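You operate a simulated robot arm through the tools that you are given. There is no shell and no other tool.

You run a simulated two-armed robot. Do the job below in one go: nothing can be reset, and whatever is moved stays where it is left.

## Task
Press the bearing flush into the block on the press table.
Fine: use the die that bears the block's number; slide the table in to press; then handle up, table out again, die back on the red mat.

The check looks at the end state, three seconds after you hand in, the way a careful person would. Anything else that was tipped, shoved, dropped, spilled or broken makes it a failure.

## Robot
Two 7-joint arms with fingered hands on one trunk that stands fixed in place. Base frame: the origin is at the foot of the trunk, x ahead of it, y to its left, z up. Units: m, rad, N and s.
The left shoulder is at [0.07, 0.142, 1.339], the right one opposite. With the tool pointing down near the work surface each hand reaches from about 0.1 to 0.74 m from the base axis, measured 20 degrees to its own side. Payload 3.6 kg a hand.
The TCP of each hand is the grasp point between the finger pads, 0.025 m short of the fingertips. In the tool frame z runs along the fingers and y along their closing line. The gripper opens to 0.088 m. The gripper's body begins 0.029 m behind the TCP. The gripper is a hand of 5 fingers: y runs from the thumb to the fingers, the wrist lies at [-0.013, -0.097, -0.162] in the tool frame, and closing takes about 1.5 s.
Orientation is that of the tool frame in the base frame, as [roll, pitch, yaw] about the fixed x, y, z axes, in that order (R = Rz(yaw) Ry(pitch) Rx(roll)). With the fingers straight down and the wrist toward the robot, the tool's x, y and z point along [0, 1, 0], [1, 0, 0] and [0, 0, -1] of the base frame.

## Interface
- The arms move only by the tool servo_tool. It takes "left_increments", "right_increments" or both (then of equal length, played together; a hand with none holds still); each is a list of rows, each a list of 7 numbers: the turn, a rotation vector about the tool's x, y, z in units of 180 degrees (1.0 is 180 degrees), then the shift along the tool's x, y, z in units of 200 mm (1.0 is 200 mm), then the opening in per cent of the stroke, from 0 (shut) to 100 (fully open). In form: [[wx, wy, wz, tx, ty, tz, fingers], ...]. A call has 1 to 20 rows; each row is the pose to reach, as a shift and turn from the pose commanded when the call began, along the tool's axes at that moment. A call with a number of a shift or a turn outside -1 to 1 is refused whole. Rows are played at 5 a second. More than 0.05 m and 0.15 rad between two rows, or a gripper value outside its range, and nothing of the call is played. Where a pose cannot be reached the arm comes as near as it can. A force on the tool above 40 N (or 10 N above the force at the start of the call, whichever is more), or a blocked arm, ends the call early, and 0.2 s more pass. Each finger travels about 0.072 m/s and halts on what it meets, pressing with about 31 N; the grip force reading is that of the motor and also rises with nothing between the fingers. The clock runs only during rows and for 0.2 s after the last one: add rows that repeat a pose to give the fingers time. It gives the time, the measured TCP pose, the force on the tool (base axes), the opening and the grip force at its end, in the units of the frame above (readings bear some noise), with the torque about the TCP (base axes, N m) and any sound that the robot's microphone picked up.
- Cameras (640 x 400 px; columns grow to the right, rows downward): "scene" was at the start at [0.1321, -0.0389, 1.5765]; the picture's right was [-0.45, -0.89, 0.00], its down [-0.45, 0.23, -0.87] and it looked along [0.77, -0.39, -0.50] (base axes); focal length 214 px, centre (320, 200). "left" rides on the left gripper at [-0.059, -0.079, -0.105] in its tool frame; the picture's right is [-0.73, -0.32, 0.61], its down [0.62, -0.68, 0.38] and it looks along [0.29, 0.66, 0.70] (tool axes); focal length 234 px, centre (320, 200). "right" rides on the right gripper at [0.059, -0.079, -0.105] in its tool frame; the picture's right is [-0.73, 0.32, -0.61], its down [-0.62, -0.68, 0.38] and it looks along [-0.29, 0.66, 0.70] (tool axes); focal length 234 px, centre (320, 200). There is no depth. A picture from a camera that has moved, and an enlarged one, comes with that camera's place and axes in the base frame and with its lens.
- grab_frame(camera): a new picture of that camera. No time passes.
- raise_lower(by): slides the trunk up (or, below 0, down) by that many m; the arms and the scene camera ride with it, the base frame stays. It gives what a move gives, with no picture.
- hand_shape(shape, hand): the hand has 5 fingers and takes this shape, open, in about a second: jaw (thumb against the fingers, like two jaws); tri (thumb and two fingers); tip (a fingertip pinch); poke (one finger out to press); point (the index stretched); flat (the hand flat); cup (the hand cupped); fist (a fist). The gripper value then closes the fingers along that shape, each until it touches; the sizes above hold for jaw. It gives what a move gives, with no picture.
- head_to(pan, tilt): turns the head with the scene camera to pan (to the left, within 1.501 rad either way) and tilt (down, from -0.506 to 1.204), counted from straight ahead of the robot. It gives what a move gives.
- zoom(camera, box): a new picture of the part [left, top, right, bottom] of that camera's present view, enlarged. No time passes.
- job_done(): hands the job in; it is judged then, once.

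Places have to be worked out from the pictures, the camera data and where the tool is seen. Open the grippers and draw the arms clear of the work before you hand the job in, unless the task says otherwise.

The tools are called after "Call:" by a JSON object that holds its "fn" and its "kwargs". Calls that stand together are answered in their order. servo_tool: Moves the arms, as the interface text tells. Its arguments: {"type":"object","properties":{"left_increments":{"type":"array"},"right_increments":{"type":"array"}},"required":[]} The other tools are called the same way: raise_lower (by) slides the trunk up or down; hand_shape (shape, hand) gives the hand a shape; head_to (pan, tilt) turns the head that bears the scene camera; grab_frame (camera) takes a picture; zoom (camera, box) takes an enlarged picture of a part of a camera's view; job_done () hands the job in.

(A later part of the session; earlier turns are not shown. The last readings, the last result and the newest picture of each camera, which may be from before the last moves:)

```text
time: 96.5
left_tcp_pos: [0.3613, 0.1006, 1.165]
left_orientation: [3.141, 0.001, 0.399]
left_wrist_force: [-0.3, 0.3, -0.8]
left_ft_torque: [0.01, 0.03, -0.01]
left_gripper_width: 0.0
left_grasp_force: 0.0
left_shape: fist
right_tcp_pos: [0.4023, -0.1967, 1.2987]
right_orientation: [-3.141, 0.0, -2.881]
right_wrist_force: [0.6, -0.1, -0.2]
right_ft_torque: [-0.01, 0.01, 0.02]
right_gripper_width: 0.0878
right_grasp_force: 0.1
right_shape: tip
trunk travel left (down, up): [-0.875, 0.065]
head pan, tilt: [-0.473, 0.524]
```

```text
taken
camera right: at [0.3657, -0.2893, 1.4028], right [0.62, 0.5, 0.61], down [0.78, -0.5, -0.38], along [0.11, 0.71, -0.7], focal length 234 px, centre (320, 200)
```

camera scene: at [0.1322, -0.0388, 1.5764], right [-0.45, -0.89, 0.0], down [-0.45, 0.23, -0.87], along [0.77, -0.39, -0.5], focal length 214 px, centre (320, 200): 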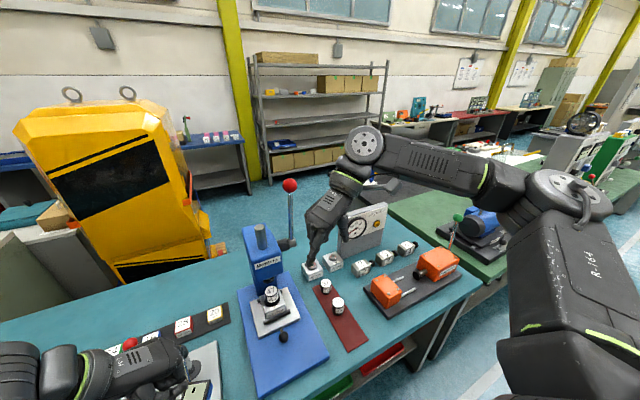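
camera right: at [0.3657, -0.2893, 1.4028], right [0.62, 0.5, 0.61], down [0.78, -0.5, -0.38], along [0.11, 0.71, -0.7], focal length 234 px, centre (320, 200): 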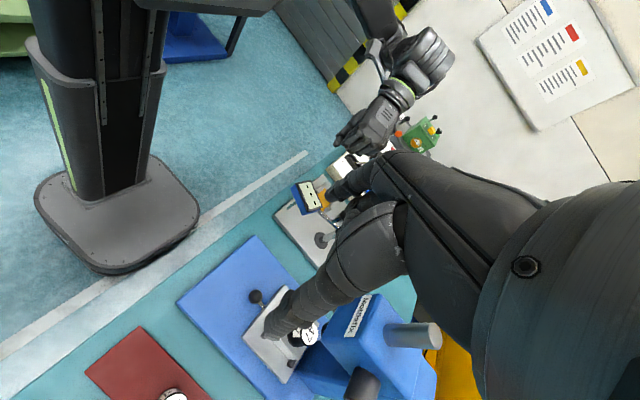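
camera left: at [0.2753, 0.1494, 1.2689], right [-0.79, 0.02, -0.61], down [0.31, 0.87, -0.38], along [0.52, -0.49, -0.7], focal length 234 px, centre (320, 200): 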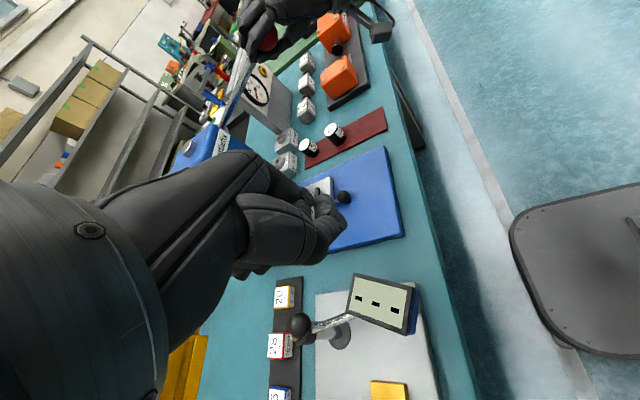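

I retrace the earlier path down toward the knob, now at x ≈ 0.498: first to above and behind it.

Call:
{"fn": "servo_tool", "kwargs": {"right_increments": [[0, 0, 0, -0.018, 0.076, 0.167, 80], [0, 0, 0, -0.036, 0.152, 0.333, 75], [0, 0, 0, -0.053, 0.228, 0.5, 70], [0, 0, 0, -0.071, 0.304, 0.667, 70], [0, 0, 0, -0.089, 0.38, 0.833, 70], [0, 0, 0, -0.1065, 0.4555, 1.0, 70], [0, 0, 0, -0.1065, 0.4555, 1.0, 70]]}}

Call:
{"fn": "grab_frame", "kwargs": {"camera": "right"}}

Call:
{"fn": "zoom", "kwargs": {"camera": "scene", "box": [255, 270, 305, 310]}}

```text
time: 98.1
left_tcp_pos: [0.3615, 0.1005, 1.1634]
left_orientation: [3.14, -0.001, 0.398]
left_wrist_force: [0.1, 1.0, 0.3]
left_ft_torque: [0.05, -0.03, 0.0]
left_gripper_width: 0.0
left_grasp_force: 0.0
left_shape: fist
right_tcp_pos: [0.3993, -0.1035, 1.097]
right_orientation: [3.141, 0.0, -2.881]
right_wrist_force: [0.0, -0.4, 0.1]
right_ft_torque: [0.01, -0.01, 0.0]
right_gripper_width: 0.0618
right_grasp_force: 0.0
right_shape: tip
trunk travel left (down, up): [-0.875, 0.065]
head pan, tilt: [-0.473, 0.524]
```

```text
taken
camera right: at [0.3629, -0.1949, 1.2027], right [0.62, 0.5, 0.61], down [0.78, -0.5, -0.38], along [0.11, 0.71, -0.7], focal length 234 px, centre (320, 200)
```

right: 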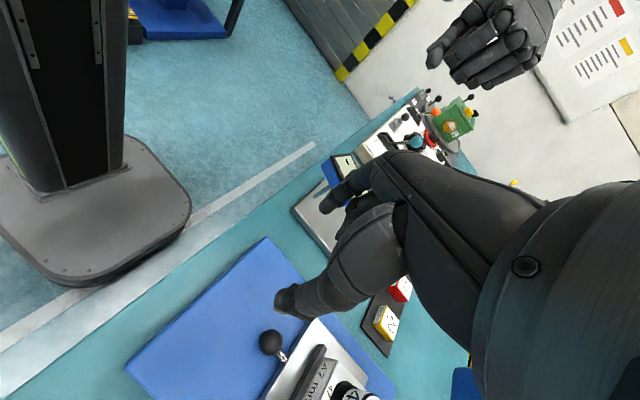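

```text
10.00 times, centred on (280, 290) of scene
camera zoom: at [0.132, -0.039, 1.5765], right [-0.45, -0.89, 0.0], down [-0.45, 0.23, -0.87], along [0.77, -0.39, -0.5], focal length 2145 px, centre (720, -700)
```

zoom: 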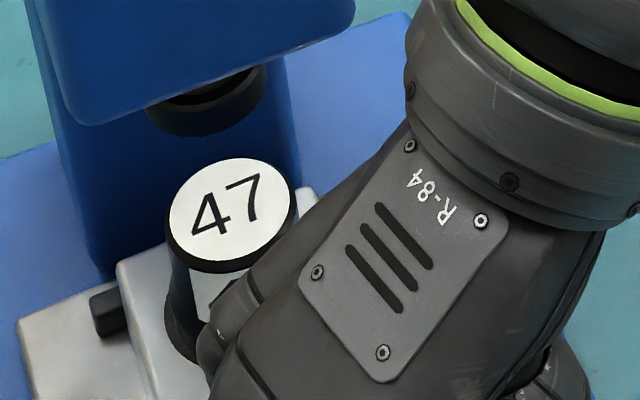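

The path is clear. I move down and forward to hover over the knob at z ≈ 0.952.

Call:
{"fn": "servo_tool", "kwargs": {"right_increments": [[0, 0, 0, 0, 0, 0.2, 70], [0, 0, 0, 0, 0, 0.4, 70], [0, 0, 0, -0.12, -0.031, 0.55, 70], [0, 0, 0, -0.24, -0.063, 0.64, 70], [0, 0, 0, -0.36, -0.095, 0.69, 70], [0, 0, 0, -0.48, -0.127, 0.73, 70], [0, 0, 0, -0.48, -0.127, 0.73, 70]]}}

Call:
{"fn": "grab_frame", "kwargs": {"camera": "right"}}

Call:
{"fn": "zoom", "kwargs": {"camera": "scene", "box": [230, 210, 350, 350]}}

```text
time: 99.7
left_tcp_pos: [0.361, 0.0998, 1.1641]
left_orientation: [-3.141, 0.0, 0.399]
left_wrist_force: [0.5, 0.3, 0.3]
left_ft_torque: [-0.02, -0.01, -0.01]
left_gripper_width: 0.0
left_grasp_force: 0.0
left_shape: fist
right_tcp_pos: [0.4991, -0.1026, 0.9523]
right_orientation: [3.142, -0.001, -2.881]
right_wrist_force: [-0.3, -0.2, 0.3]
right_ft_torque: [-0.01, -0.02, -0.02]
right_gripper_width: 0.0621
right_grasp_force: 0.0
right_shape: tip
trunk travel left (down, up): [-0.875, 0.065]
head pan, tilt: [-0.473, 0.524]
```

```text
taken
camera right: at [0.4626, -0.1949, 1.0569], right [0.62, 0.5, 0.61], down [0.78, -0.5, -0.38], along [0.11, 0.71, -0.7], focal length 234 px, centre (320, 200)
```

right: 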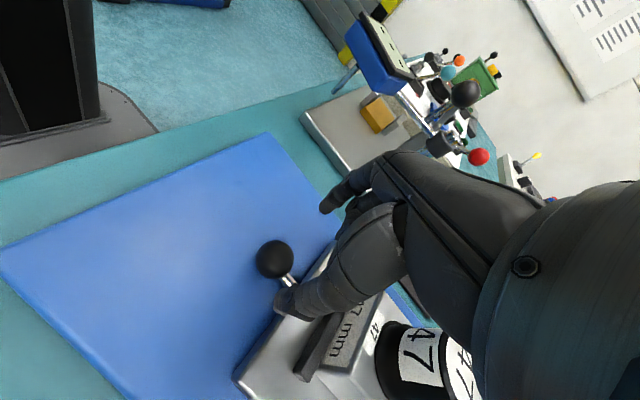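

```text
2.86 times, centred on (290, 280) of scene
camera zoom: at [0.1318, -0.0391, 1.5765], right [-0.45, -0.89, 0.0], down [-0.45, 0.23, -0.87], along [0.77, -0.39, -0.5], focal length 613 px, centre (406, -29)
```

zoom: 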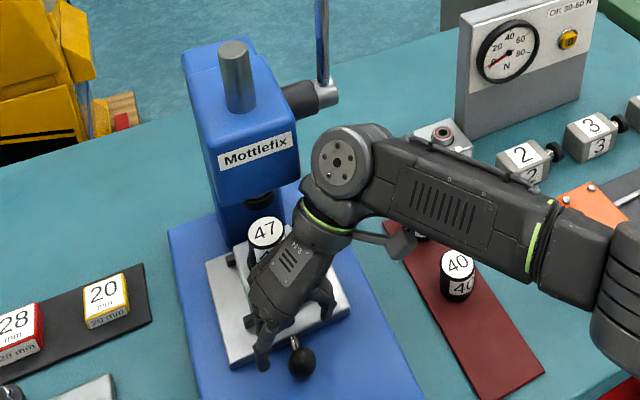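

The knob is within 3 mm of the TCP axis. I correct for that and lower to the grip height, then close.

Call:
{"fn": "servo_tool", "kwargs": {"right_increments": [[0, 0, 0, 0.012, -0.006, 0.08, 70], [0, 0, 0, 0.012, -0.006, 0.15, 70], [0, 0, 0, 0.012, -0.006, 0.2, 70], [0, 0, 0, 0.012, -0.006, 0.2275, 70], [0, 0, 0, 0.012, -0.006, 0.2275, 70]]}}

Call:
{"fn": "servo_tool", "kwargs": {"right_increments": [[0, 0, 0, 0, 0, 0, 55], [0, 0, 0, 0, 0, 0, 45], [0, 0, 0, 0, 0, 0, 35], [0, 0, 0, 0, 0, 0, 25], [0, 0, 0, 0, 0, 0, 15], [0, 0, 0, 0, 0, 0, 5], [0, 0, 0, 0, 0, 0, 0], [0, 0, 0, 0, 0, 0, 0], [0, 0, 0, 0, 0, 0, 0]]}}

Call:
{"fn": "grab_frame", "kwargs": {"camera": "right"}}

```text
time: 100.9
left_tcp_pos: [0.3619, 0.1006, 1.1641]
left_orientation: [3.141, 0.0, 0.401]
left_wrist_force: [0.0, 1.1, -1.0]
left_ft_torque: [0.0, 0.0, -0.01]
left_gripper_width: 0.0002
left_grasp_force: 0.0
left_shape: fist
right_tcp_pos: [0.4973, -0.1049, 0.9063]
right_orientation: [-3.141, 0.001, -2.883]
right_wrist_force: [-0.3, 0.2, -0.1]
right_ft_torque: [0.01, 0.0, 0.03]
right_gripper_width: 0.0617
right_grasp_force: 0.1
right_shape: tip
trunk travel left (down, up): [-0.875, 0.065]
head pan, tilt: [-0.473, 0.524]
```

```text
time: 102.9
left_tcp_pos: [0.3626, 0.0992, 1.1644]
left_orientation: [-3.141, 0.0, 0.401]
left_wrist_force: [1.1, 1.6, -0.4]
left_ft_torque: [0.0, 0.03, -0.01]
left_gripper_width: 0.0
left_grasp_force: 0.1
left_shape: fist
right_tcp_pos: [0.4955, -0.1064, 0.9036]
right_orientation: [3.141, -0.002, -2.881]
right_wrist_force: [-1.4, -2.1, -8.9]
right_ft_torque: [-0.03, 0.02, 0.0]
right_gripper_width: 0.0243
right_grasp_force: 30.8
right_shape: tip
trunk travel left (down, up): [-0.875, 0.065]
head pan, tilt: [-0.473, 0.524]
```

```text
taken
camera right: at [0.461, -0.1977, 1.0097], right [0.62, 0.5, 0.61], down [0.78, -0.5, -0.38], along [0.11, 0.71, -0.7], focal length 234 px, centre (320, 200)
```

right: 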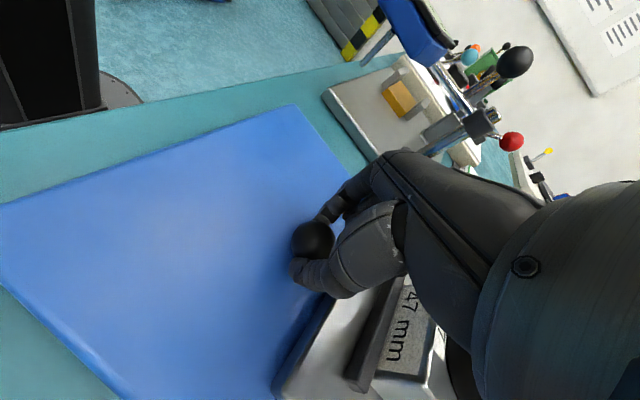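

The knob is gripped. I pull the table out gently, first 80 mm.

Call:
{"fn": "servo_tool", "kwargs": {"right_increments": [[0, 0, 0, 0.015, 0.004, 0, 0], [0, 0, 0, 0.045, 0.0119, 0, 0], [0, 0, 0, 0.09, 0.0237, 0, 0], [0, 0, 0, 0.137, 0.0361, 0, 0], [0, 0, 0, 0.184, 0.0485, 0, 0], [0, 0, 0, 0.231, 0.0608, 0, 0], [0, 0, 0, 0.278, 0.0732, 0, 0], [0, 0, 0, 0.325, 0.0855, 0, 0], [0, 0, 0, 0.365, 0.0961, 0, 0], [0, 0, 0, 0.387, 0.1018, 0, 0]]}}

Call:
{"fn": "zoom", "kwargs": {"camera": "scene", "box": [230, 210, 350, 370]}}

```text
time: 105.1
left_tcp_pos: [0.3637, 0.0998, 1.164]
left_orientation: [-3.14, 0.001, 0.399]
left_wrist_force: [0.0, 1.0, -0.4]
left_ft_torque: [-0.02, -0.03, -0.03]
left_gripper_width: 0.0
left_grasp_force: 0.1
left_shape: fist
right_tcp_pos: [0.4172, -0.1069, 0.9051]
right_orientation: [-3.141, -0.002, -2.882]
right_wrist_force: [1.3, -1.8, -14.2]
right_ft_torque: [0.0, 0.01, -0.03]
right_gripper_width: 0.0241
right_grasp_force: 31.3
right_shape: tip
trunk travel left (down, up): [-0.875, 0.065]
head pan, tilt: [-0.473, 0.524]
```

```text
2.50 times, centred on (290, 290) of scene
camera zoom: at [0.1344, -0.0402, 1.5762], right [-0.45, -0.89, 0.0], down [-0.45, 0.23, -0.86], along [0.77, -0.39, -0.5], focal length 536 px, centre (395, -25)
```

zoom: 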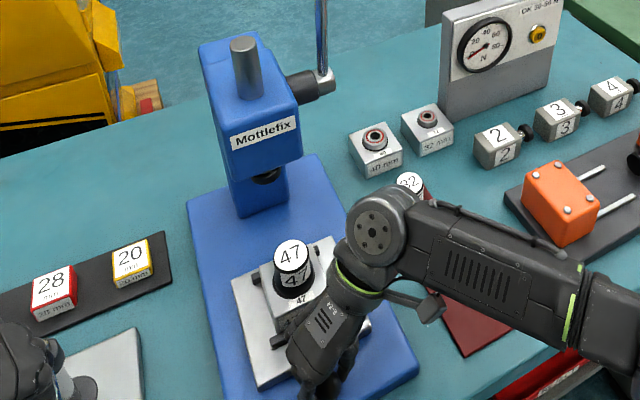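

The die rides steadily. I pull the remaining 59 mm to the original position.

Call:
{"fn": "servo_tool", "kwargs": {"right_increments": [[0, 0, 0, 0.015, 0.004, 0, 0], [0, 0, 0, 0.045, 0.0119, 0, 0], [0, 0, 0, 0.09, 0.0237, 0, 0], [0, 0, 0, 0.137, 0.0361, 0, 0], [0, 0, 0, 0.184, 0.0485, 0, 0], [0, 0, 0, 0.225, 0.0592, 0, 0], [0, 0, 0, 0.26, 0.0685, 0, 0], [0, 0, 0, 0.28, 0.0737, 0, 0], [0, 0, 0, 0.287, 0.0756, 0, 0], [0, 0, 0, 0.287, 0.0756, 0, 0]]}}

Call:
{"fn": "zoom", "kwargs": {"camera": "left", "box": [300, 100, 440, 220]}}

Call:
{"fn": "zoom", "kwargs": {"camera": "scene", "box": [230, 240, 350, 400]}}

```text
time: 107.3
left_tcp_pos: [0.3615, 0.1003, 1.1646]
left_orientation: [-3.141, 0.0, 0.399]
left_wrist_force: [-0.4, -0.9, -0.4]
left_ft_torque: [0.01, 0.01, -0.02]
left_gripper_width: 0.0001
left_grasp_force: 0.1
left_shape: fist
right_tcp_pos: [0.357, -0.1055, 0.9065]
right_orientation: [3.141, -0.002, -2.88]
right_wrist_force: [-1.2, -1.9, -14.2]
right_ft_torque: [-0.03, 0.02, 0.05]
right_gripper_width: 0.0241
right_grasp_force: 30.7
right_shape: tip
trunk travel left (down, up): [-0.875, 0.065]
head pan, tilt: [-0.473, 0.524]
```

```text
3.33 times, centred on (370, 160) of left
camera zoom: at [0.278, 0.1498, 1.2683], right [-0.79, 0.02, -0.61], down [0.31, 0.87, -0.38], along [0.52, -0.49, -0.7], focal length 781 px, centre (153, 333)
```

zoom: 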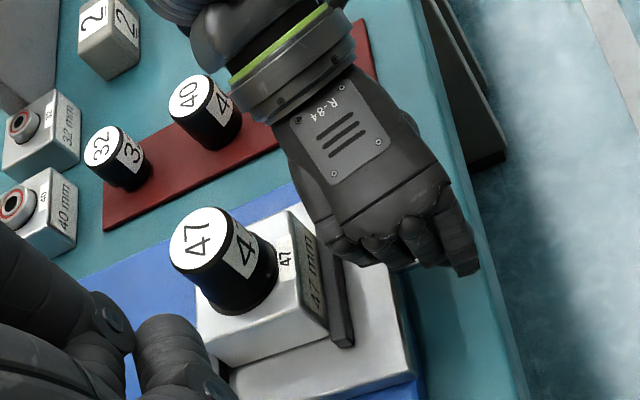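

```text
2.50 times, centred on (290, 320) of scene
camera zoom: at [0.1335, -0.04, 1.5763], right [-0.45, -0.89, 0.0], down [-0.45, 0.23, -0.87], along [0.77, -0.39, -0.5], focal length 536 px, centre (395, -100)
```

zoom: 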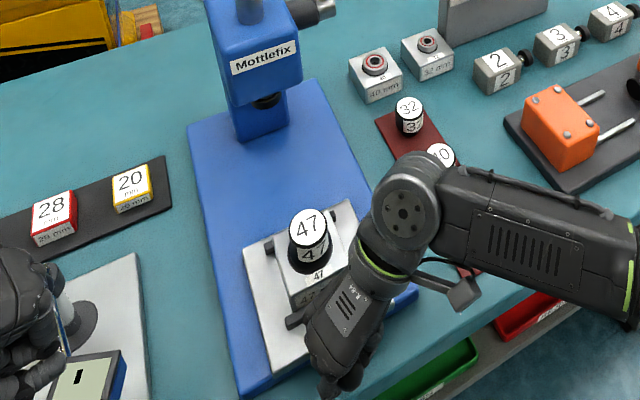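

The table is back at its original place and the die sits right on the block face, so the bearing looks fully pressed in. I release the knob and rise.

Call:
{"fn": "servo_tool", "kwargs": {"right_increments": [[0, 0, 0, 0, 0, 0, 30], [0, 0, 0, 0, 0, 0, 40], [0, 0, 0, 0, 0, 0, 50], [0, 0, 0, 0, 0, 0, 60], [0, 0, 0, 0, 0, 0, 70], [0, 0, 0, 0, 0, 0, 70], [0, 0, 0, 0, 0, 0, 70]]}}

Call:
{"fn": "servo_tool", "kwargs": {"right_increments": [[0, 0, 0, 0, 0, -0.12, 70], [0, 0, 0, 0, 0, -0.25, 70], [0, 0, 0, 0, 0, -0.42, 70], [0, 0, 0, 0, 0, -0.6, 70], [0, 0, 0, 0, 0, -0.8, 80], [0, 0, 0, 0, 0, -1.0, 90]]}}

Call:
{"fn": "zoom", "kwargs": {"camera": "left", "box": [300, 120, 420, 220]}}

Call:
{"fn": "grab_frame", "kwargs": {"camera": "right"}}

Call:
{"fn": "grab_frame", "kwargs": {"camera": "scene"}}

```text
time: 108.9
left_tcp_pos: [0.3613, 0.0993, 1.1648]
left_orientation: [-3.141, -0.001, 0.399]
left_wrist_force: [-0.2, -0.9, 0.7]
left_ft_torque: [-0.01, -0.01, -0.01]
left_gripper_width: 0.0001
left_grasp_force: 0.1
left_shape: fist
right_tcp_pos: [0.357, -0.1062, 0.9054]
right_orientation: [-3.141, -0.001, -2.882]
right_wrist_force: [0.0, -0.3, -0.1]
right_ft_torque: [0.04, 0.01, 0.02]
right_gripper_width: 0.0614
right_grasp_force: 0.0
right_shape: tip
trunk travel left (down, up): [-0.875, 0.065]
head pan, tilt: [-0.473, 0.524]
```

```text
time: 110.3
left_tcp_pos: [0.3614, 0.101, 1.1638]
left_orientation: [-3.14, -0.002, 0.4]
left_wrist_force: [-1.0, 1.3, -1.6]
left_ft_torque: [0.01, -0.01, -0.02]
left_gripper_width: 0.0
left_grasp_force: 0.0
left_shape: fist
right_tcp_pos: [0.3564, -0.1055, 1.1073]
right_orientation: [-3.14, -0.002, -2.881]
right_wrist_force: [-0.7, -0.1, -0.3]
right_ft_torque: [0.0, 0.0, 0.0]
right_gripper_width: 0.0792
right_grasp_force: 0.2
right_shape: tip
trunk travel left (down, up): [-0.875, 0.065]
head pan, tilt: [-0.473, 0.524]
```

```text
4.00 times, centred on (360, 170) of left
camera zoom: at [0.277, 0.1509, 1.2684], right [-0.79, 0.02, -0.61], down [0.31, 0.87, -0.38], along [0.52, -0.49, -0.7], focal length 937 px, centre (160, 320)
```

zoom: 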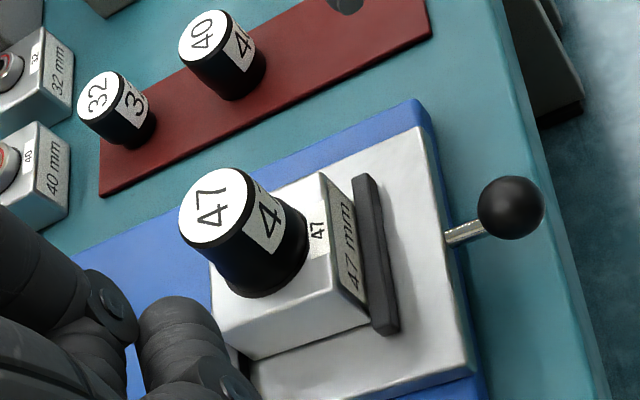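

```text
taken
camera right: at [0.3206, -0.1968, 1.2123], right [0.62, 0.5, 0.61], down [0.78, -0.5, -0.38], along [0.11, 0.71, -0.7], focal length 234 px, centre (320, 200)
```

right: 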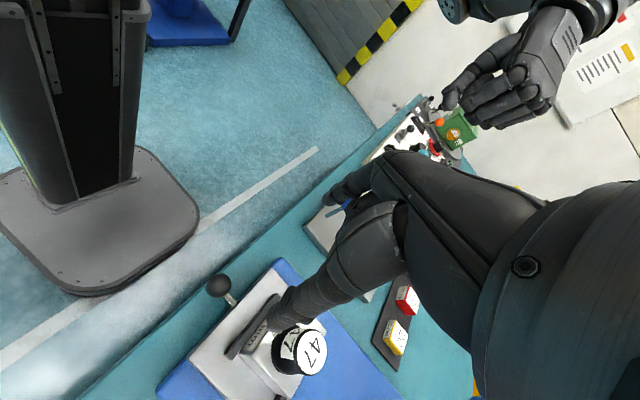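

```text
taken
camera scene: at [0.1322, -0.0386, 1.5764], right [-0.45, -0.89, 0.0], down [-0.45, 0.23, -0.87], along [0.77, -0.39, -0.5], focal length 214 px, centre (320, 200)
```

scene: 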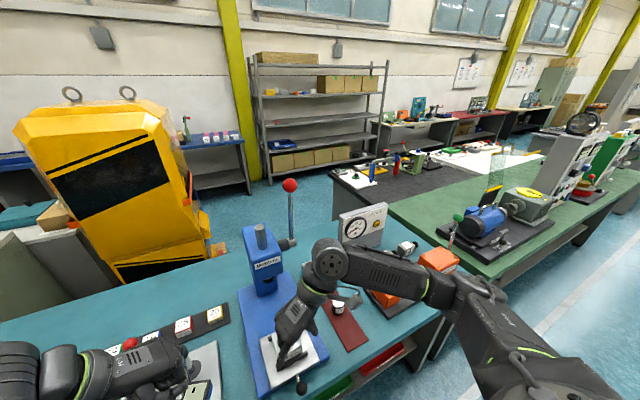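

The die rests on the block with the bearing no longer protruding. I now turn the right hand back to yaw 1.1 above the die and set the jaw shape.

Call:
{"fn": "servo_tool", "kwargs": {"right_increments": [[0, 0, 0.0431, -0.031, -0.008, 0, 100], [0, 0, 0.0861, -0.062, -0.016, 0, 100], [0, 0, 0.1292, -0.093, -0.025, 0, 100], [0, 0, 0.1722, -0.124, -0.033, 0, 100], [0, 0, 0.2153, -0.155, -0.041, 0, 100], [0, 0, 0.2584, -0.186, -0.049, 0, 100], [0, 0, 0.3014, -0.217, -0.057, 0, 100], [0, 0, 0.3445, -0.248, -0.065, 0, 100], [0, 0, 0.3875, -0.279, -0.074, 0, 100], [0, 0, 0.4306, -0.31, -0.082, 0, 100], [0, 0, 0.4736, -0.341, -0.09, 0, 100], [0, 0, 0.5167, -0.372, -0.098, 0, 100], [0, 0, 0.5598, -0.403, -0.106, 0, 100], [0, 0, 0.6028, -0.434, -0.114, 0, 100], [0, 0, 0.6459, -0.465, -0.123, 0, 100], [0, 0, 0.6889, -0.496, -0.131, 0, 100], [0, 0, 0.732, -0.527, -0.139, 0, 100], [0, 0, 0.732, -0.527, -0.139, 0, 100]]}}

Call:
{"fn": "hand_shape", "kwargs": {"hand": "right", "shape": "jaw"}}

Call:
{"fn": "grab_frame", "kwargs": {"camera": "right"}}

Call:
{"fn": "zoom", "kwargs": {"camera": "left", "box": [280, 100, 420, 220]}}

```text
time: 114.1
left_tcp_pos: [0.3604, 0.1, 1.1646]
left_orientation: [3.141, 0.001, 0.4]
left_wrist_force: [-0.3, -0.6, 0.1]
left_ft_torque: [0.0, -0.01, -0.02]
left_gripper_width: 0.0
left_grasp_force: 0.0
left_shape: fist
right_tcp_pos: [0.4679, -0.105, 1.106]
right_orientation: [-3.141, 0.0, 1.1]
right_wrist_force: [-0.2, 1.0, 0.2]
right_ft_torque: [0.01, -0.01, 0.01]
right_gripper_width: 0.0876
right_grasp_force: 0.1
right_shape: tip
trunk travel left (down, up): [-0.875, 0.065]
head pan, tilt: [-0.473, 0.524]
```

```text
time: 115.0
left_tcp_pos: [0.3618, 0.1011, 1.165]
left_orientation: [3.139, 0.0, 0.398]
left_wrist_force: [0.0, -0.3, -0.3]
left_ft_torque: [0.01, 0.06, 0.01]
left_gripper_width: 0.0001
left_grasp_force: 0.1
left_shape: fist
right_tcp_pos: [0.4668, -0.1053, 1.1059]
right_orientation: [3.141, 0.002, 1.102]
right_wrist_force: [0.3, 0.2, 0.1]
right_ft_torque: [-0.01, -0.01, -0.01]
right_gripper_width: 0.0874
right_grasp_force: 0.1
right_shape: jaw
trunk travel left (down, up): [-0.875, 0.065]
head pan, tilt: [-0.473, 0.524]
```

```text
taken
camera right: at [0.4237, -0.0167, 1.2101], right [-0.04, -0.79, 0.61], down [-0.89, -0.25, -0.38], along [0.45, -0.56, -0.7], focal length 234 px, centre (320, 200)
```

right: 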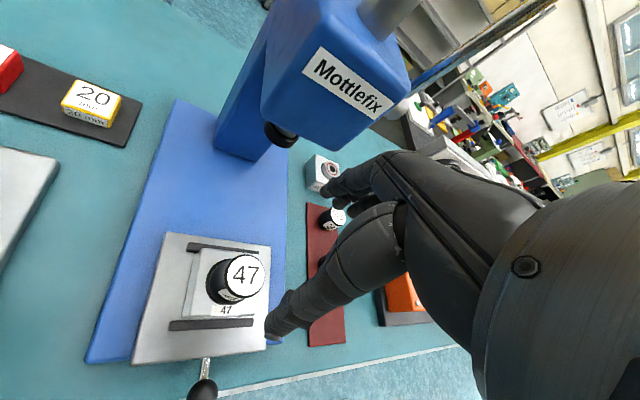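

```text
3.33 times, centred on (350, 160) of left
camera zoom: at [0.2769, 0.1509, 1.2684], right [-0.79, 0.02, -0.61], down [0.31, 0.87, -0.38], along [0.52, -0.49, -0.7], focal length 781 px, centre (220, 333)
```

zoom: 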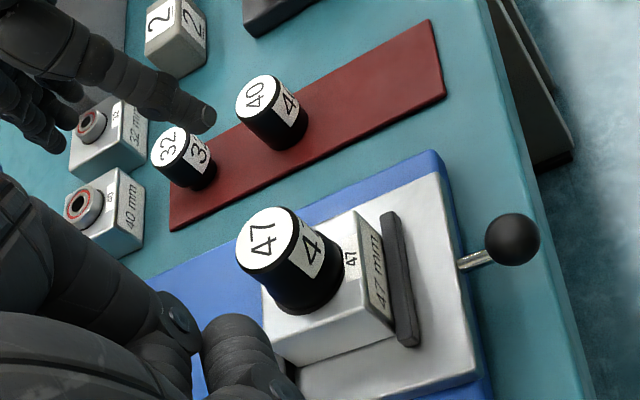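

The die is centred within 1 mm below the TCP. I descend to the grip height, about 0.961, with the jaw open.

Call:
{"fn": "servo_tool", "kwargs": {"right_increments": [[0, 0, 0, 0, 0, 0.15, 85], [0, 0, 0, 0, 0, 0.3, 85], [0, 0, 0, 0, 0, 0.42, 85], [0, 0, 0, 0, 0, 0.54, 85], [0, 0, 0, 0, 0, 0.64, 85], [0, 0, 0, 0, 0, 0.7, 85], [0, 0, 0, 0, 0, 0.7, 85]]}}

Call:
{"fn": "grab_frame", "kwargs": {"camera": "right"}}

Call:
{"fn": "zoom", "kwargs": {"camera": "left", "box": [300, 120, 400, 220]}}

```text
time: 116.6
left_tcp_pos: [0.3612, 0.1005, 1.1638]
left_orientation: [-3.14, 0.0, 0.4]
left_wrist_force: [0.2, 0.1, 0.1]
left_ft_torque: [-0.02, 0.02, 0.01]
left_gripper_width: 0.0001
left_grasp_force: 0.2
left_shape: fist
right_tcp_pos: [0.4645, -0.1055, 0.9659]
right_orientation: [3.142, 0.0, 1.1]
right_wrist_force: [0.0, 0.6, -0.2]
right_ft_torque: [-0.02, 0.01, 0.03]
right_gripper_width: 0.075
right_grasp_force: 0.1
right_shape: jaw
trunk travel left (down, up): [-0.875, 0.065]
head pan, tilt: [-0.473, 0.524]
```

```text
taken
camera right: at [0.4206, -0.0181, 1.0708], right [-0.04, -0.79, 0.61], down [-0.89, -0.25, -0.38], along [0.45, -0.56, -0.7], focal length 234 px, centre (320, 200)
```

right: 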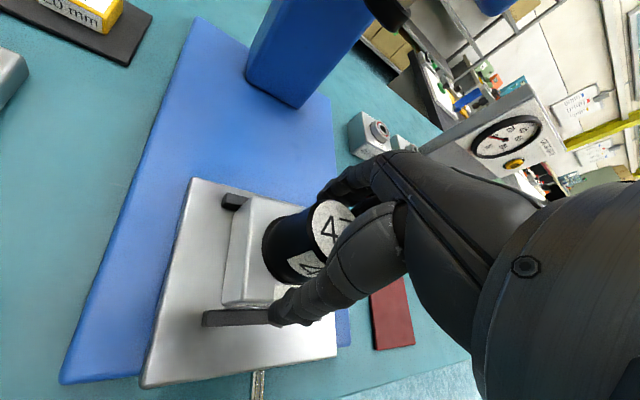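

```text
4.00 times, centred on (350, 170) of left
camera zoom: at [0.2769, 0.1508, 1.2685], right [-0.79, 0.02, -0.61], down [0.31, 0.87, -0.38], along [0.52, -0.49, -0.7], focal length 937 px, centre (200, 320)
```

zoom: 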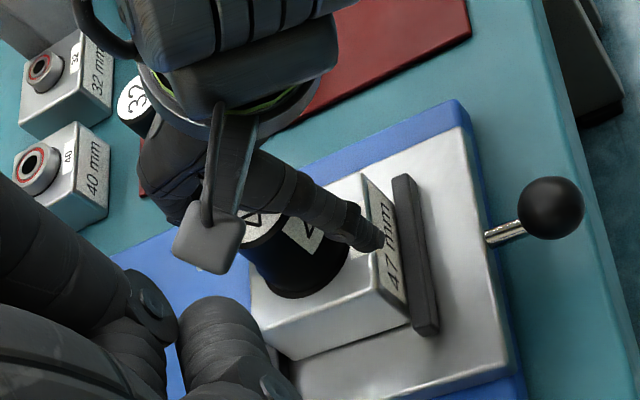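

The jaw is around the die. I lower 3 mm more and close.

Call:
{"fn": "servo_tool", "kwargs": {"right_increments": [[0, 0, 0, 0, 0, 0.015, 85], [0, 0, 0, 0, 0, 0.015, 70], [0, 0, 0, 0, 0, 0.015, 60], [0, 0, 0, 0, 0, 0.015, 50], [0, 0, 0, 0, 0, 0.015, 40], [0, 0, 0, 0, 0, 0.015, 25], [0, 0, 0, 0, 0, 0.015, 10], [0, 0, 0, 0, 0, 0.015, 0], [0, 0, 0, 0, 0, 0.015, 0], [0, 0, 0, 0, 0, 0.015, 0]]}}

Call:
{"fn": "zoom", "kwargs": {"camera": "right", "box": [200, 160, 360, 340]}}

```text
time: 118.8
left_tcp_pos: [0.3577, 0.1018, 1.1657]
left_orientation: [3.14, -0.002, 0.398]
left_wrist_force: [0.2, 1.1, 0.8]
left_ft_torque: [0.04, -0.03, 0.0]
left_gripper_width: 0.0
left_grasp_force: 0.0
left_shape: fist
right_tcp_pos: [0.4633, -0.1048, 0.9651]
right_orientation: [3.136, -0.003, 1.102]
right_wrist_force: [1.8, 0.7, 31.3]
right_ft_torque: [-0.26, -0.6, 0.01]
right_gripper_width: 0.0365
right_grasp_force: 31.7
right_shape: jaw
trunk travel left (down, up): [-0.875, 0.065]
head pan, tilt: [-0.473, 0.524]
```

```text
2.22 times, centred on (280, 250) of right
camera zoom: at [0.4189, -0.0169, 1.07], right [-0.04, -0.79, 0.61], down [-0.89, -0.25, -0.39], along [0.46, -0.56, -0.69], focal length 520 px, centre (409, 89)
```

zoom: 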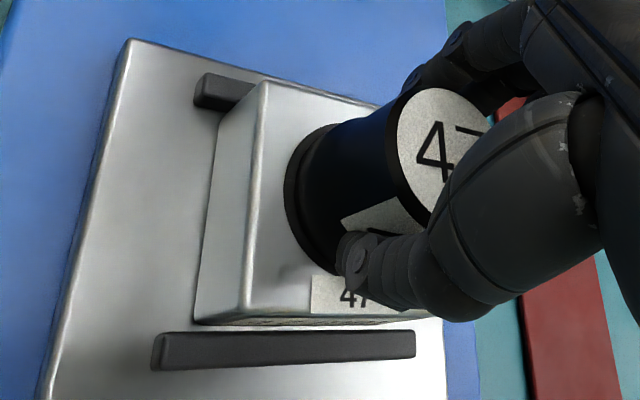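

The fingertips press down on something (31 N), likely the die's base flange. I lift straight up gently, which relieves it.

Call:
{"fn": "servo_tool", "kwargs": {"right_increments": [[0, 0, 0, 0, 0, -0.015, 0], [0, 0, 0, 0, 0, -0.03, 0], [0, 0, 0, 0, 0, -0.06, 0], [0, 0, 0, 0, 0, -0.1, 0], [0, 0, 0, 0, 0, -0.1, 0]]}}

Call:
{"fn": "zoom", "kwargs": {"camera": "right", "box": [200, 160, 360, 340]}}

Call:
{"fn": "zoom", "kwargs": {"camera": "left", "box": [300, 120, 400, 220]}}

```text
time: 120.0
left_tcp_pos: [0.362, 0.1012, 1.1647]
left_orientation: [3.141, 0.0, 0.4]
left_wrist_force: [0.3, 0.5, -0.3]
left_ft_torque: [-0.01, -0.02, 0.04]
left_gripper_width: 0.0
left_grasp_force: 0.1
left_shape: fist
right_tcp_pos: [0.4669, -0.105, 0.983]
right_orientation: [-3.14, 0.001, 1.1]
right_wrist_force: [0.5, 0.7, -3.3]
right_ft_torque: [0.0, -0.03, 0.0]
right_gripper_width: 0.0355
right_grasp_force: 31.2
right_shape: jaw
trunk travel left (down, up): [-0.875, 0.065]
head pan, tilt: [-0.473, 0.524]
```

```text
2.22 times, centred on (280, 250) of right
camera zoom: at [0.4231, -0.0178, 1.0876], right [-0.04, -0.79, 0.61], down [-0.89, -0.25, -0.38], along [0.45, -0.56, -0.7], focal length 520 px, centre (409, 89)
```

zoom: 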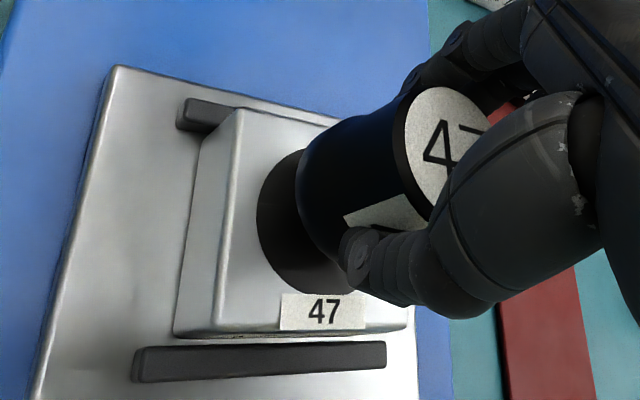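

```text
4.00 times, centred on (350, 170) of left
camera zoom: at [0.2776, 0.1505, 1.2683], right [-0.79, 0.02, -0.61], down [0.31, 0.87, -0.38], along [0.52, -0.49, -0.7], focal length 937 px, centre (200, 320)
```

zoom: 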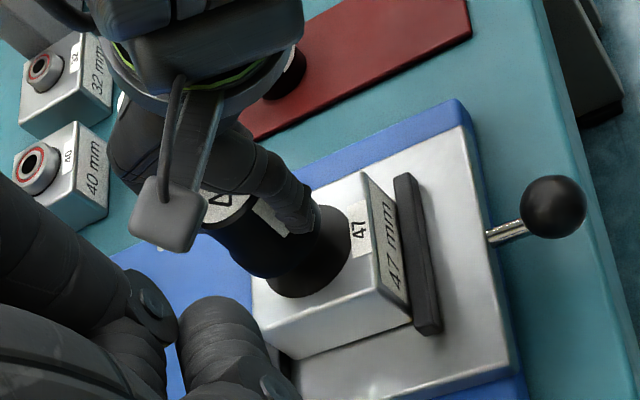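

The die is lifted, with its weight felt and the grip firm. I raise it further to look at the bearing below.

Call:
{"fn": "servo_tool", "kwargs": {"right_increments": [[0, 0, 0, 0, 0, -0.1, 0], [0, 0, 0, 0, 0, -0.2, 0], [0, 0, 0, 0, 0, -0.3, 0], [0, 0, 0, 0, 0, -0.4, 0], [0, 0, 0, 0, 0, -0.4, 0]]}}

Call:
{"fn": "zoom", "kwargs": {"camera": "right", "box": [170, 180, 330, 340]}}

Call:
{"fn": "zoom", "kwargs": {"camera": "left", "box": [300, 120, 400, 220]}}

Call:
{"fn": "zoom", "kwargs": {"camera": "scene", "box": [260, 310, 320, 370]}}

```text
time: 121.2
left_tcp_pos: [0.3614, 0.1012, 1.1647]
left_orientation: [-3.141, 0.0, 0.4]
left_wrist_force: [-0.7, -0.9, -0.5]
left_ft_torque: [0.03, 0.02, -0.02]
left_gripper_width: 0.0
left_grasp_force: 0.0
left_shape: fist
right_tcp_pos: [0.4675, -0.1056, 1.064]
right_orientation: [-3.141, 0.002, 1.102]
right_wrist_force: [0.2, -0.5, -2.5]
right_ft_torque: [0.01, -0.03, -0.03]
right_gripper_width: 0.0358
right_grasp_force: 31.3
right_shape: jaw
trunk travel left (down, up): [-0.875, 0.065]
head pan, tilt: [-0.473, 0.524]
```

```text
2.50 times, centred on (250, 260) of right
camera zoom: at [0.4238, -0.018, 1.1676], right [-0.04, -0.79, 0.61], down [-0.89, -0.25, -0.38], along [0.45, -0.56, -0.7], focal length 585 px, centre (495, 50)
```

zoom: 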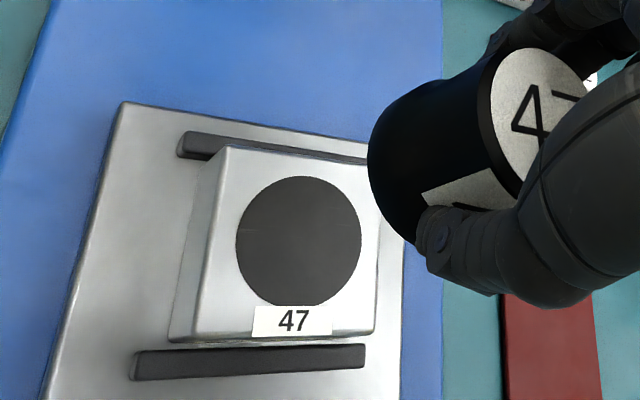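

```text
4.00 times, centred on (350, 170) of left
camera zoom: at [0.2774, 0.1506, 1.2683], right [-0.79, 0.02, -0.61], down [0.31, 0.87, -0.38], along [0.52, -0.49, -0.7], focal length 937 px, centre (200, 320)
```

zoom: 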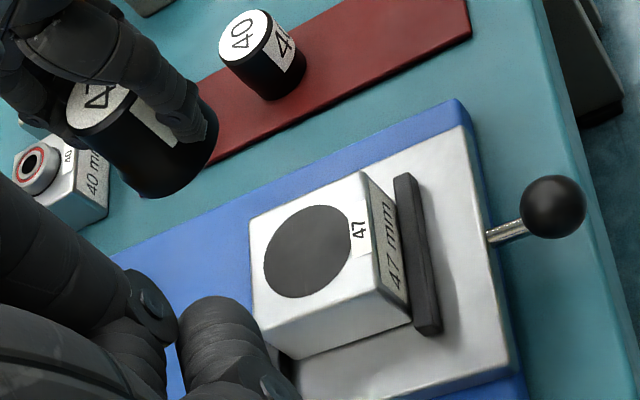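

```text
6.67 times, centred on (290, 340) of scene
camera zoom: at [0.1329, -0.039, 1.5764], right [-0.45, -0.89, 0.0], down [-0.45, 0.23, -0.87], along [0.77, -0.39, -0.5], focal length 1430 px, centre (520, -733)
```

zoom: 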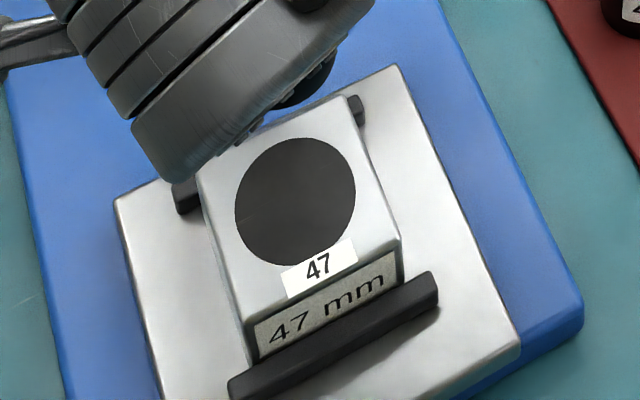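

The bore now shows only a flat dark disc. I zoom in to tell whether the bearing is flush in there, or whether it came up with the die.

Call:
{"fn": "zoom", "kwargs": {"camera": "right", "box": [225, 220, 275, 265]}}

Call:
{"fn": "zoom", "kwargs": {"camera": "left", "box": [335, 155, 385, 195]}}

Call:
{"fn": "zoom", "kwargs": {"camera": "left", "box": [285, 110, 345, 160]}}

```text
8.89 times, centred on (250, 242) of right
camera zoom: at [0.4238, -0.018, 1.1676], right [-0.04, -0.79, 0.61], down [-0.89, -0.25, -0.38], along [0.45, -0.56, -0.7], focal length 2082 px, centre (942, -178)
```

zoom: 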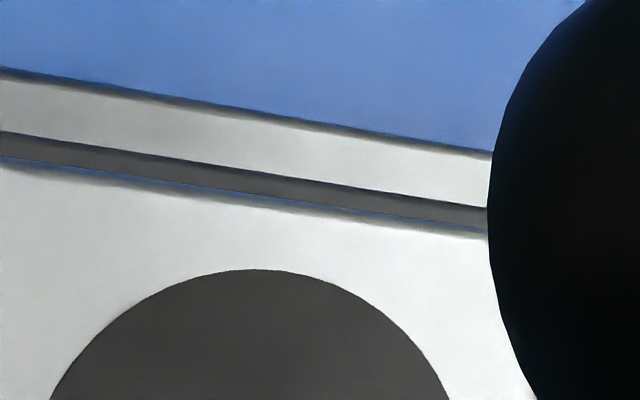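

```text
10.00 times, centred on (360, 175) of left
camera zoom: at [0.2774, 0.1506, 1.2683], right [-0.79, 0.02, -0.61], down [0.31, 0.87, -0.38], along [0.52, -0.49, -0.7], focal length 2342 px, centre (-80, 450)
```

zoom: 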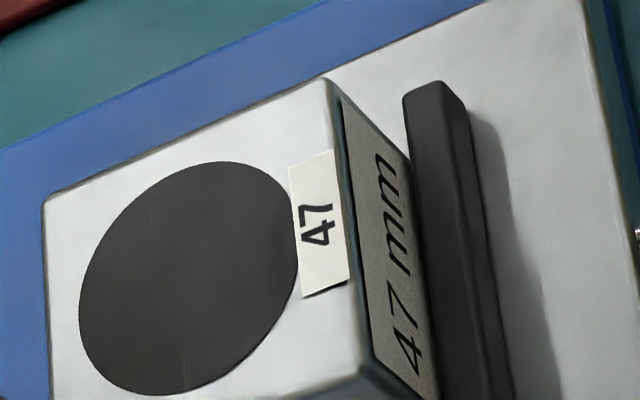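

```text
8.00 times, centred on (315, 135) of left
camera zoom: at [0.2774, 0.1506, 1.2683], right [-0.79, 0.02, -0.61], down [0.31, 0.87, -0.38], along [0.52, -0.49, -0.7], focal length 1873 px, centre (360, 720)
```

zoom: 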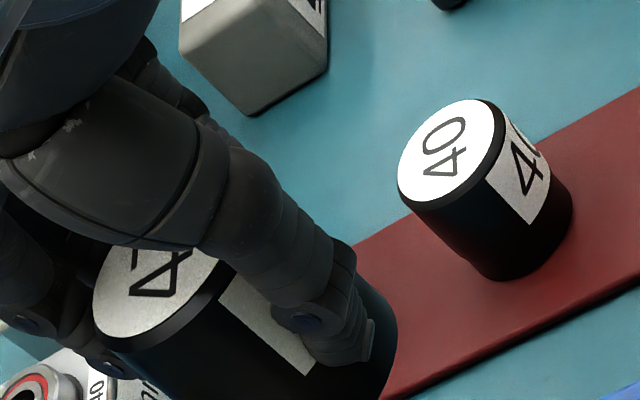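

No silver ring shows under the held die and its weight is unchanged, so the bearing stayed in the block with nothing protruding above the face. I carry the die back over its original place on the red mat.

Call:
{"fn": "servo_tool", "kwargs": {"right_increments": [[0, 0, 0, -0.06, 0.018, 0, 0], [0, 0, 0, -0.16, 0.047, 0, 0], [0, 0, 0, -0.28, 0.083, 0, 0], [0, 0, 0, -0.4, 0.118, 0, 0], [0, 0, 0, -0.52, 0.153, 0, 0], [0, 0, 0, -0.64, 0.189, 0, 0], [0, 0, 0, -0.76, 0.224, 0, 0], [0, 0, 0, -0.87, 0.257, 0.05, 0], [0, 0, 0, -0.94, 0.277, 0.12, 0], [0, 0, 0, -0.9706, 0.2865, 0.17, 0], [0, 0, 0, -0.9706, 0.2865, 0.17, 0]]}}

Call:
{"fn": "grab_frame", "kwargs": {"camera": "right"}}

Call:
{"fn": "zoom", "kwargs": {"camera": "left", "box": [280, 60, 420, 200]}}

Call:
{"fn": "zoom", "kwargs": {"camera": "scene", "box": [260, 260, 380, 370]}}

```text
time: 123.6
left_tcp_pos: [0.3608, 0.1011, 1.1641]
left_orientation: [3.141, 0.001, 0.4]
left_wrist_force: [0.0, 0.4, -0.1]
left_ft_torque: [0.02, 0.01, -0.02]
left_gripper_width: 0.0
left_grasp_force: 0.0
left_shape: fist
right_tcp_pos: [0.4287, -0.3061, 1.0295]
right_orientation: [3.141, 0.002, 1.102]
right_wrist_force: [-1.2, -0.1, -2.5]
right_ft_torque: [0.02, 0.01, -0.02]
right_gripper_width: 0.0357
right_grasp_force: 31.0
right_shape: jaw
trunk travel left (down, up): [-0.875, 0.065]
head pan, tilt: [-0.473, 0.524]
```

```text
taken
camera right: at [0.3852, -0.2175, 1.1339], right [-0.04, -0.79, 0.61], down [-0.89, -0.25, -0.38], along [0.45, -0.56, -0.7], focal length 234 px, centre (320, 200)
```

right: 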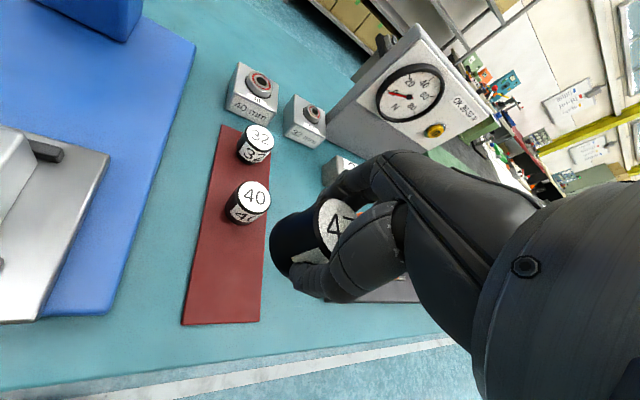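

```text
2.86 times, centred on (350, 130) of left
camera zoom: at [0.2772, 0.1506, 1.2684], right [-0.79, 0.02, -0.61], down [0.31, 0.87, -0.38], along [0.52, -0.49, -0.7], focal length 669 px, centre (234, 400)
```

zoom: 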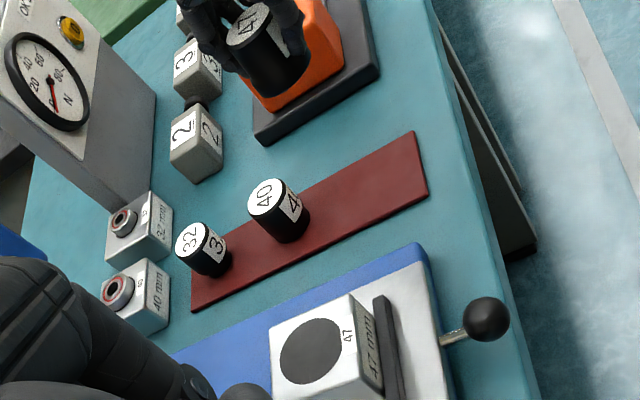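

```text
3.64 times, centred on (320, 315) of scene
camera zoom: at [0.1326, -0.039, 1.5764], right [-0.45, -0.89, 0.0], down [-0.45, 0.23, -0.87], along [0.77, -0.39, -0.5], focal length 780 px, centre (320, -218)
```

zoom: 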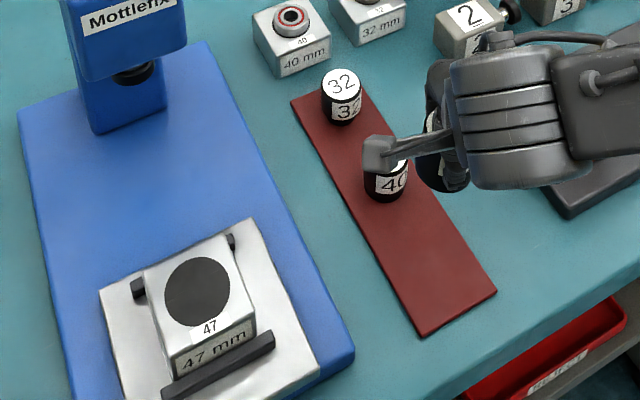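

The hand is above the original spot. I lower to z ≈ 0.915 and check before touching down.

Call:
{"fn": "servo_tool", "kwargs": {"right_increments": [[0, 0, 0, 0.012, 0.0, 0.12, 0], [0, 0, 0, 0.012, 0.0, 0.25, 0], [0, 0, 0, 0.012, 0.0, 0.38, 0], [0, 0, 0, 0.012, 0.0, 0.5, 0], [0, 0, 0, 0.012, 0.0, 0.57, 0], [0, 0, 0, 0.012, 0.0, 0.57, 0]]}}

Call:
{"fn": "grab_frame", "kwargs": {"camera": "right"}}

Call:
{"fn": "zoom", "kwargs": {"camera": "left", "box": [280, 60, 420, 200]}}

```text
time: 125.0
left_tcp_pos: [0.361, 0.1003, 1.1643]
left_orientation: [3.141, 0.001, 0.401]
left_wrist_force: [0.8, -0.2, -0.8]
left_ft_torque: [-0.03, -0.02, -0.02]
left_gripper_width: 0.0
left_grasp_force: 0.1
left_shape: fist
right_tcp_pos: [0.4315, -0.3021, 0.9149]
right_orientation: [3.141, -0.001, 1.101]
right_wrist_force: [0.4, 0.3, -2.9]
right_ft_torque: [0.03, 0.0, 0.01]
right_gripper_width: 0.0356
right_grasp_force: 31.4
right_shape: jaw
trunk travel left (down, up): [-0.875, 0.065]
head pan, tilt: [-0.473, 0.524]
```

```text
taken
camera right: at [0.3879, -0.214, 1.0204], right [-0.04, -0.79, 0.61], down [-0.89, -0.25, -0.38], along [0.45, -0.56, -0.7], focal length 234 px, centre (320, 200)
```

right: 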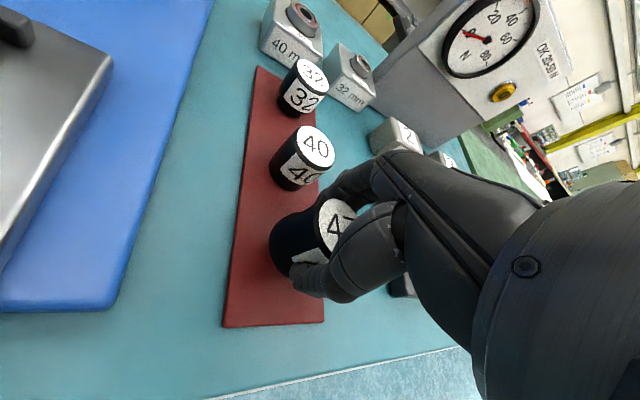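

```text
2.86 times, centred on (350, 130) of left
camera zoom: at [0.2771, 0.1505, 1.2685], right [-0.79, 0.02, -0.61], down [0.31, 0.87, -0.38], along [0.52, -0.49, -0.7], focal length 669 px, centre (234, 400)
```

zoom: 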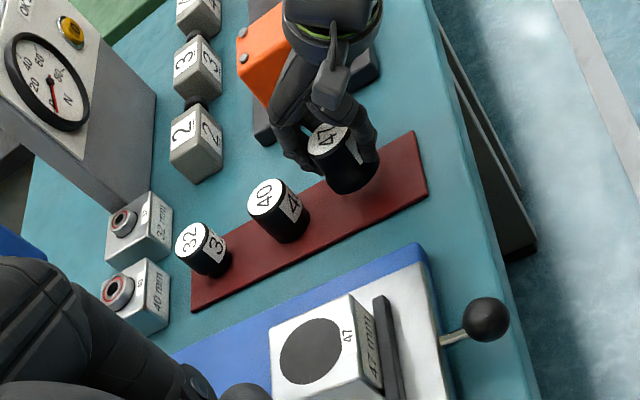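

The die is over the mat, next to die 40 and clear of it. I lower 20 mm, then feel for contact in small steps.

Call:
{"fn": "servo_tool", "kwargs": {"right_increments": [[0, 0, 0, 0, 0.0, 0.04, 0], [0, 0, 0, 0, 0.0, 0.075, 0], [0, 0, 0, 0, 0.0, 0.1, 0], [0, 0, 0, 0, 0.0, 0.1, 0]]}}

Call:
{"fn": "servo_tool", "kwargs": {"right_increments": [[0, 0, 0, 0, 0.0, 0.007, 0], [0, 0, 0, 0, 0.0, 0.015, 0], [0, 0, 0, 0, 0.0, 0.015, 0]]}}

Call:
{"fn": "grab_frame", "kwargs": {"camera": "right"}}

```text
time: 126.0
left_tcp_pos: [0.3605, 0.1007, 1.1636]
left_orientation: [-3.14, 0.0, 0.399]
left_wrist_force: [0.1, 0.3, -0.3]
left_ft_torque: [0.03, 0.0, -0.01]
left_gripper_width: 0.0
left_grasp_force: 0.1
left_shape: fist
right_tcp_pos: [0.432, -0.3014, 0.8935]
right_orientation: [-3.141, -0.001, 1.101]
right_wrist_force: [-0.6, 0.3, -2.8]
right_ft_torque: [0.04, 0.01, -0.01]
right_gripper_width: 0.0355
right_grasp_force: 31.1
right_shape: jaw
trunk travel left (down, up): [-0.875, 0.065]
head pan, tilt: [-0.473, 0.524]
```

```text
time: 126.8
left_tcp_pos: [0.3614, 0.1005, 1.1645]
left_orientation: [3.141, 0.0, 0.4]
left_wrist_force: [-0.6, 0.0, 0.0]
left_ft_torque: [-0.03, 0.01, -0.02]
left_gripper_width: 0.0
left_grasp_force: 0.1
left_shape: fist
right_tcp_pos: [0.4315, -0.3018, 0.8918]
right_orientation: [3.137, 0.0, 1.101]
right_wrist_force: [2.4, -1.2, 8.1]
right_ft_torque: [-0.2, -0.28, 0.04]
right_gripper_width: 0.0359
right_grasp_force: 31.1
right_shape: jaw
trunk travel left (down, up): [-0.875, 0.065]
head pan, tilt: [-0.473, 0.524]
```

```text
taken
camera right: at [0.3876, -0.2137, 0.9972], right [-0.04, -0.79, 0.61], down [-0.89, -0.25, -0.39], along [0.46, -0.56, -0.69], focal length 234 px, centre (320, 200)
```

right: 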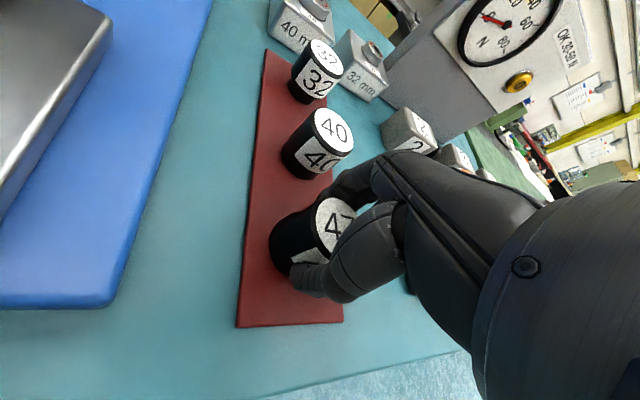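

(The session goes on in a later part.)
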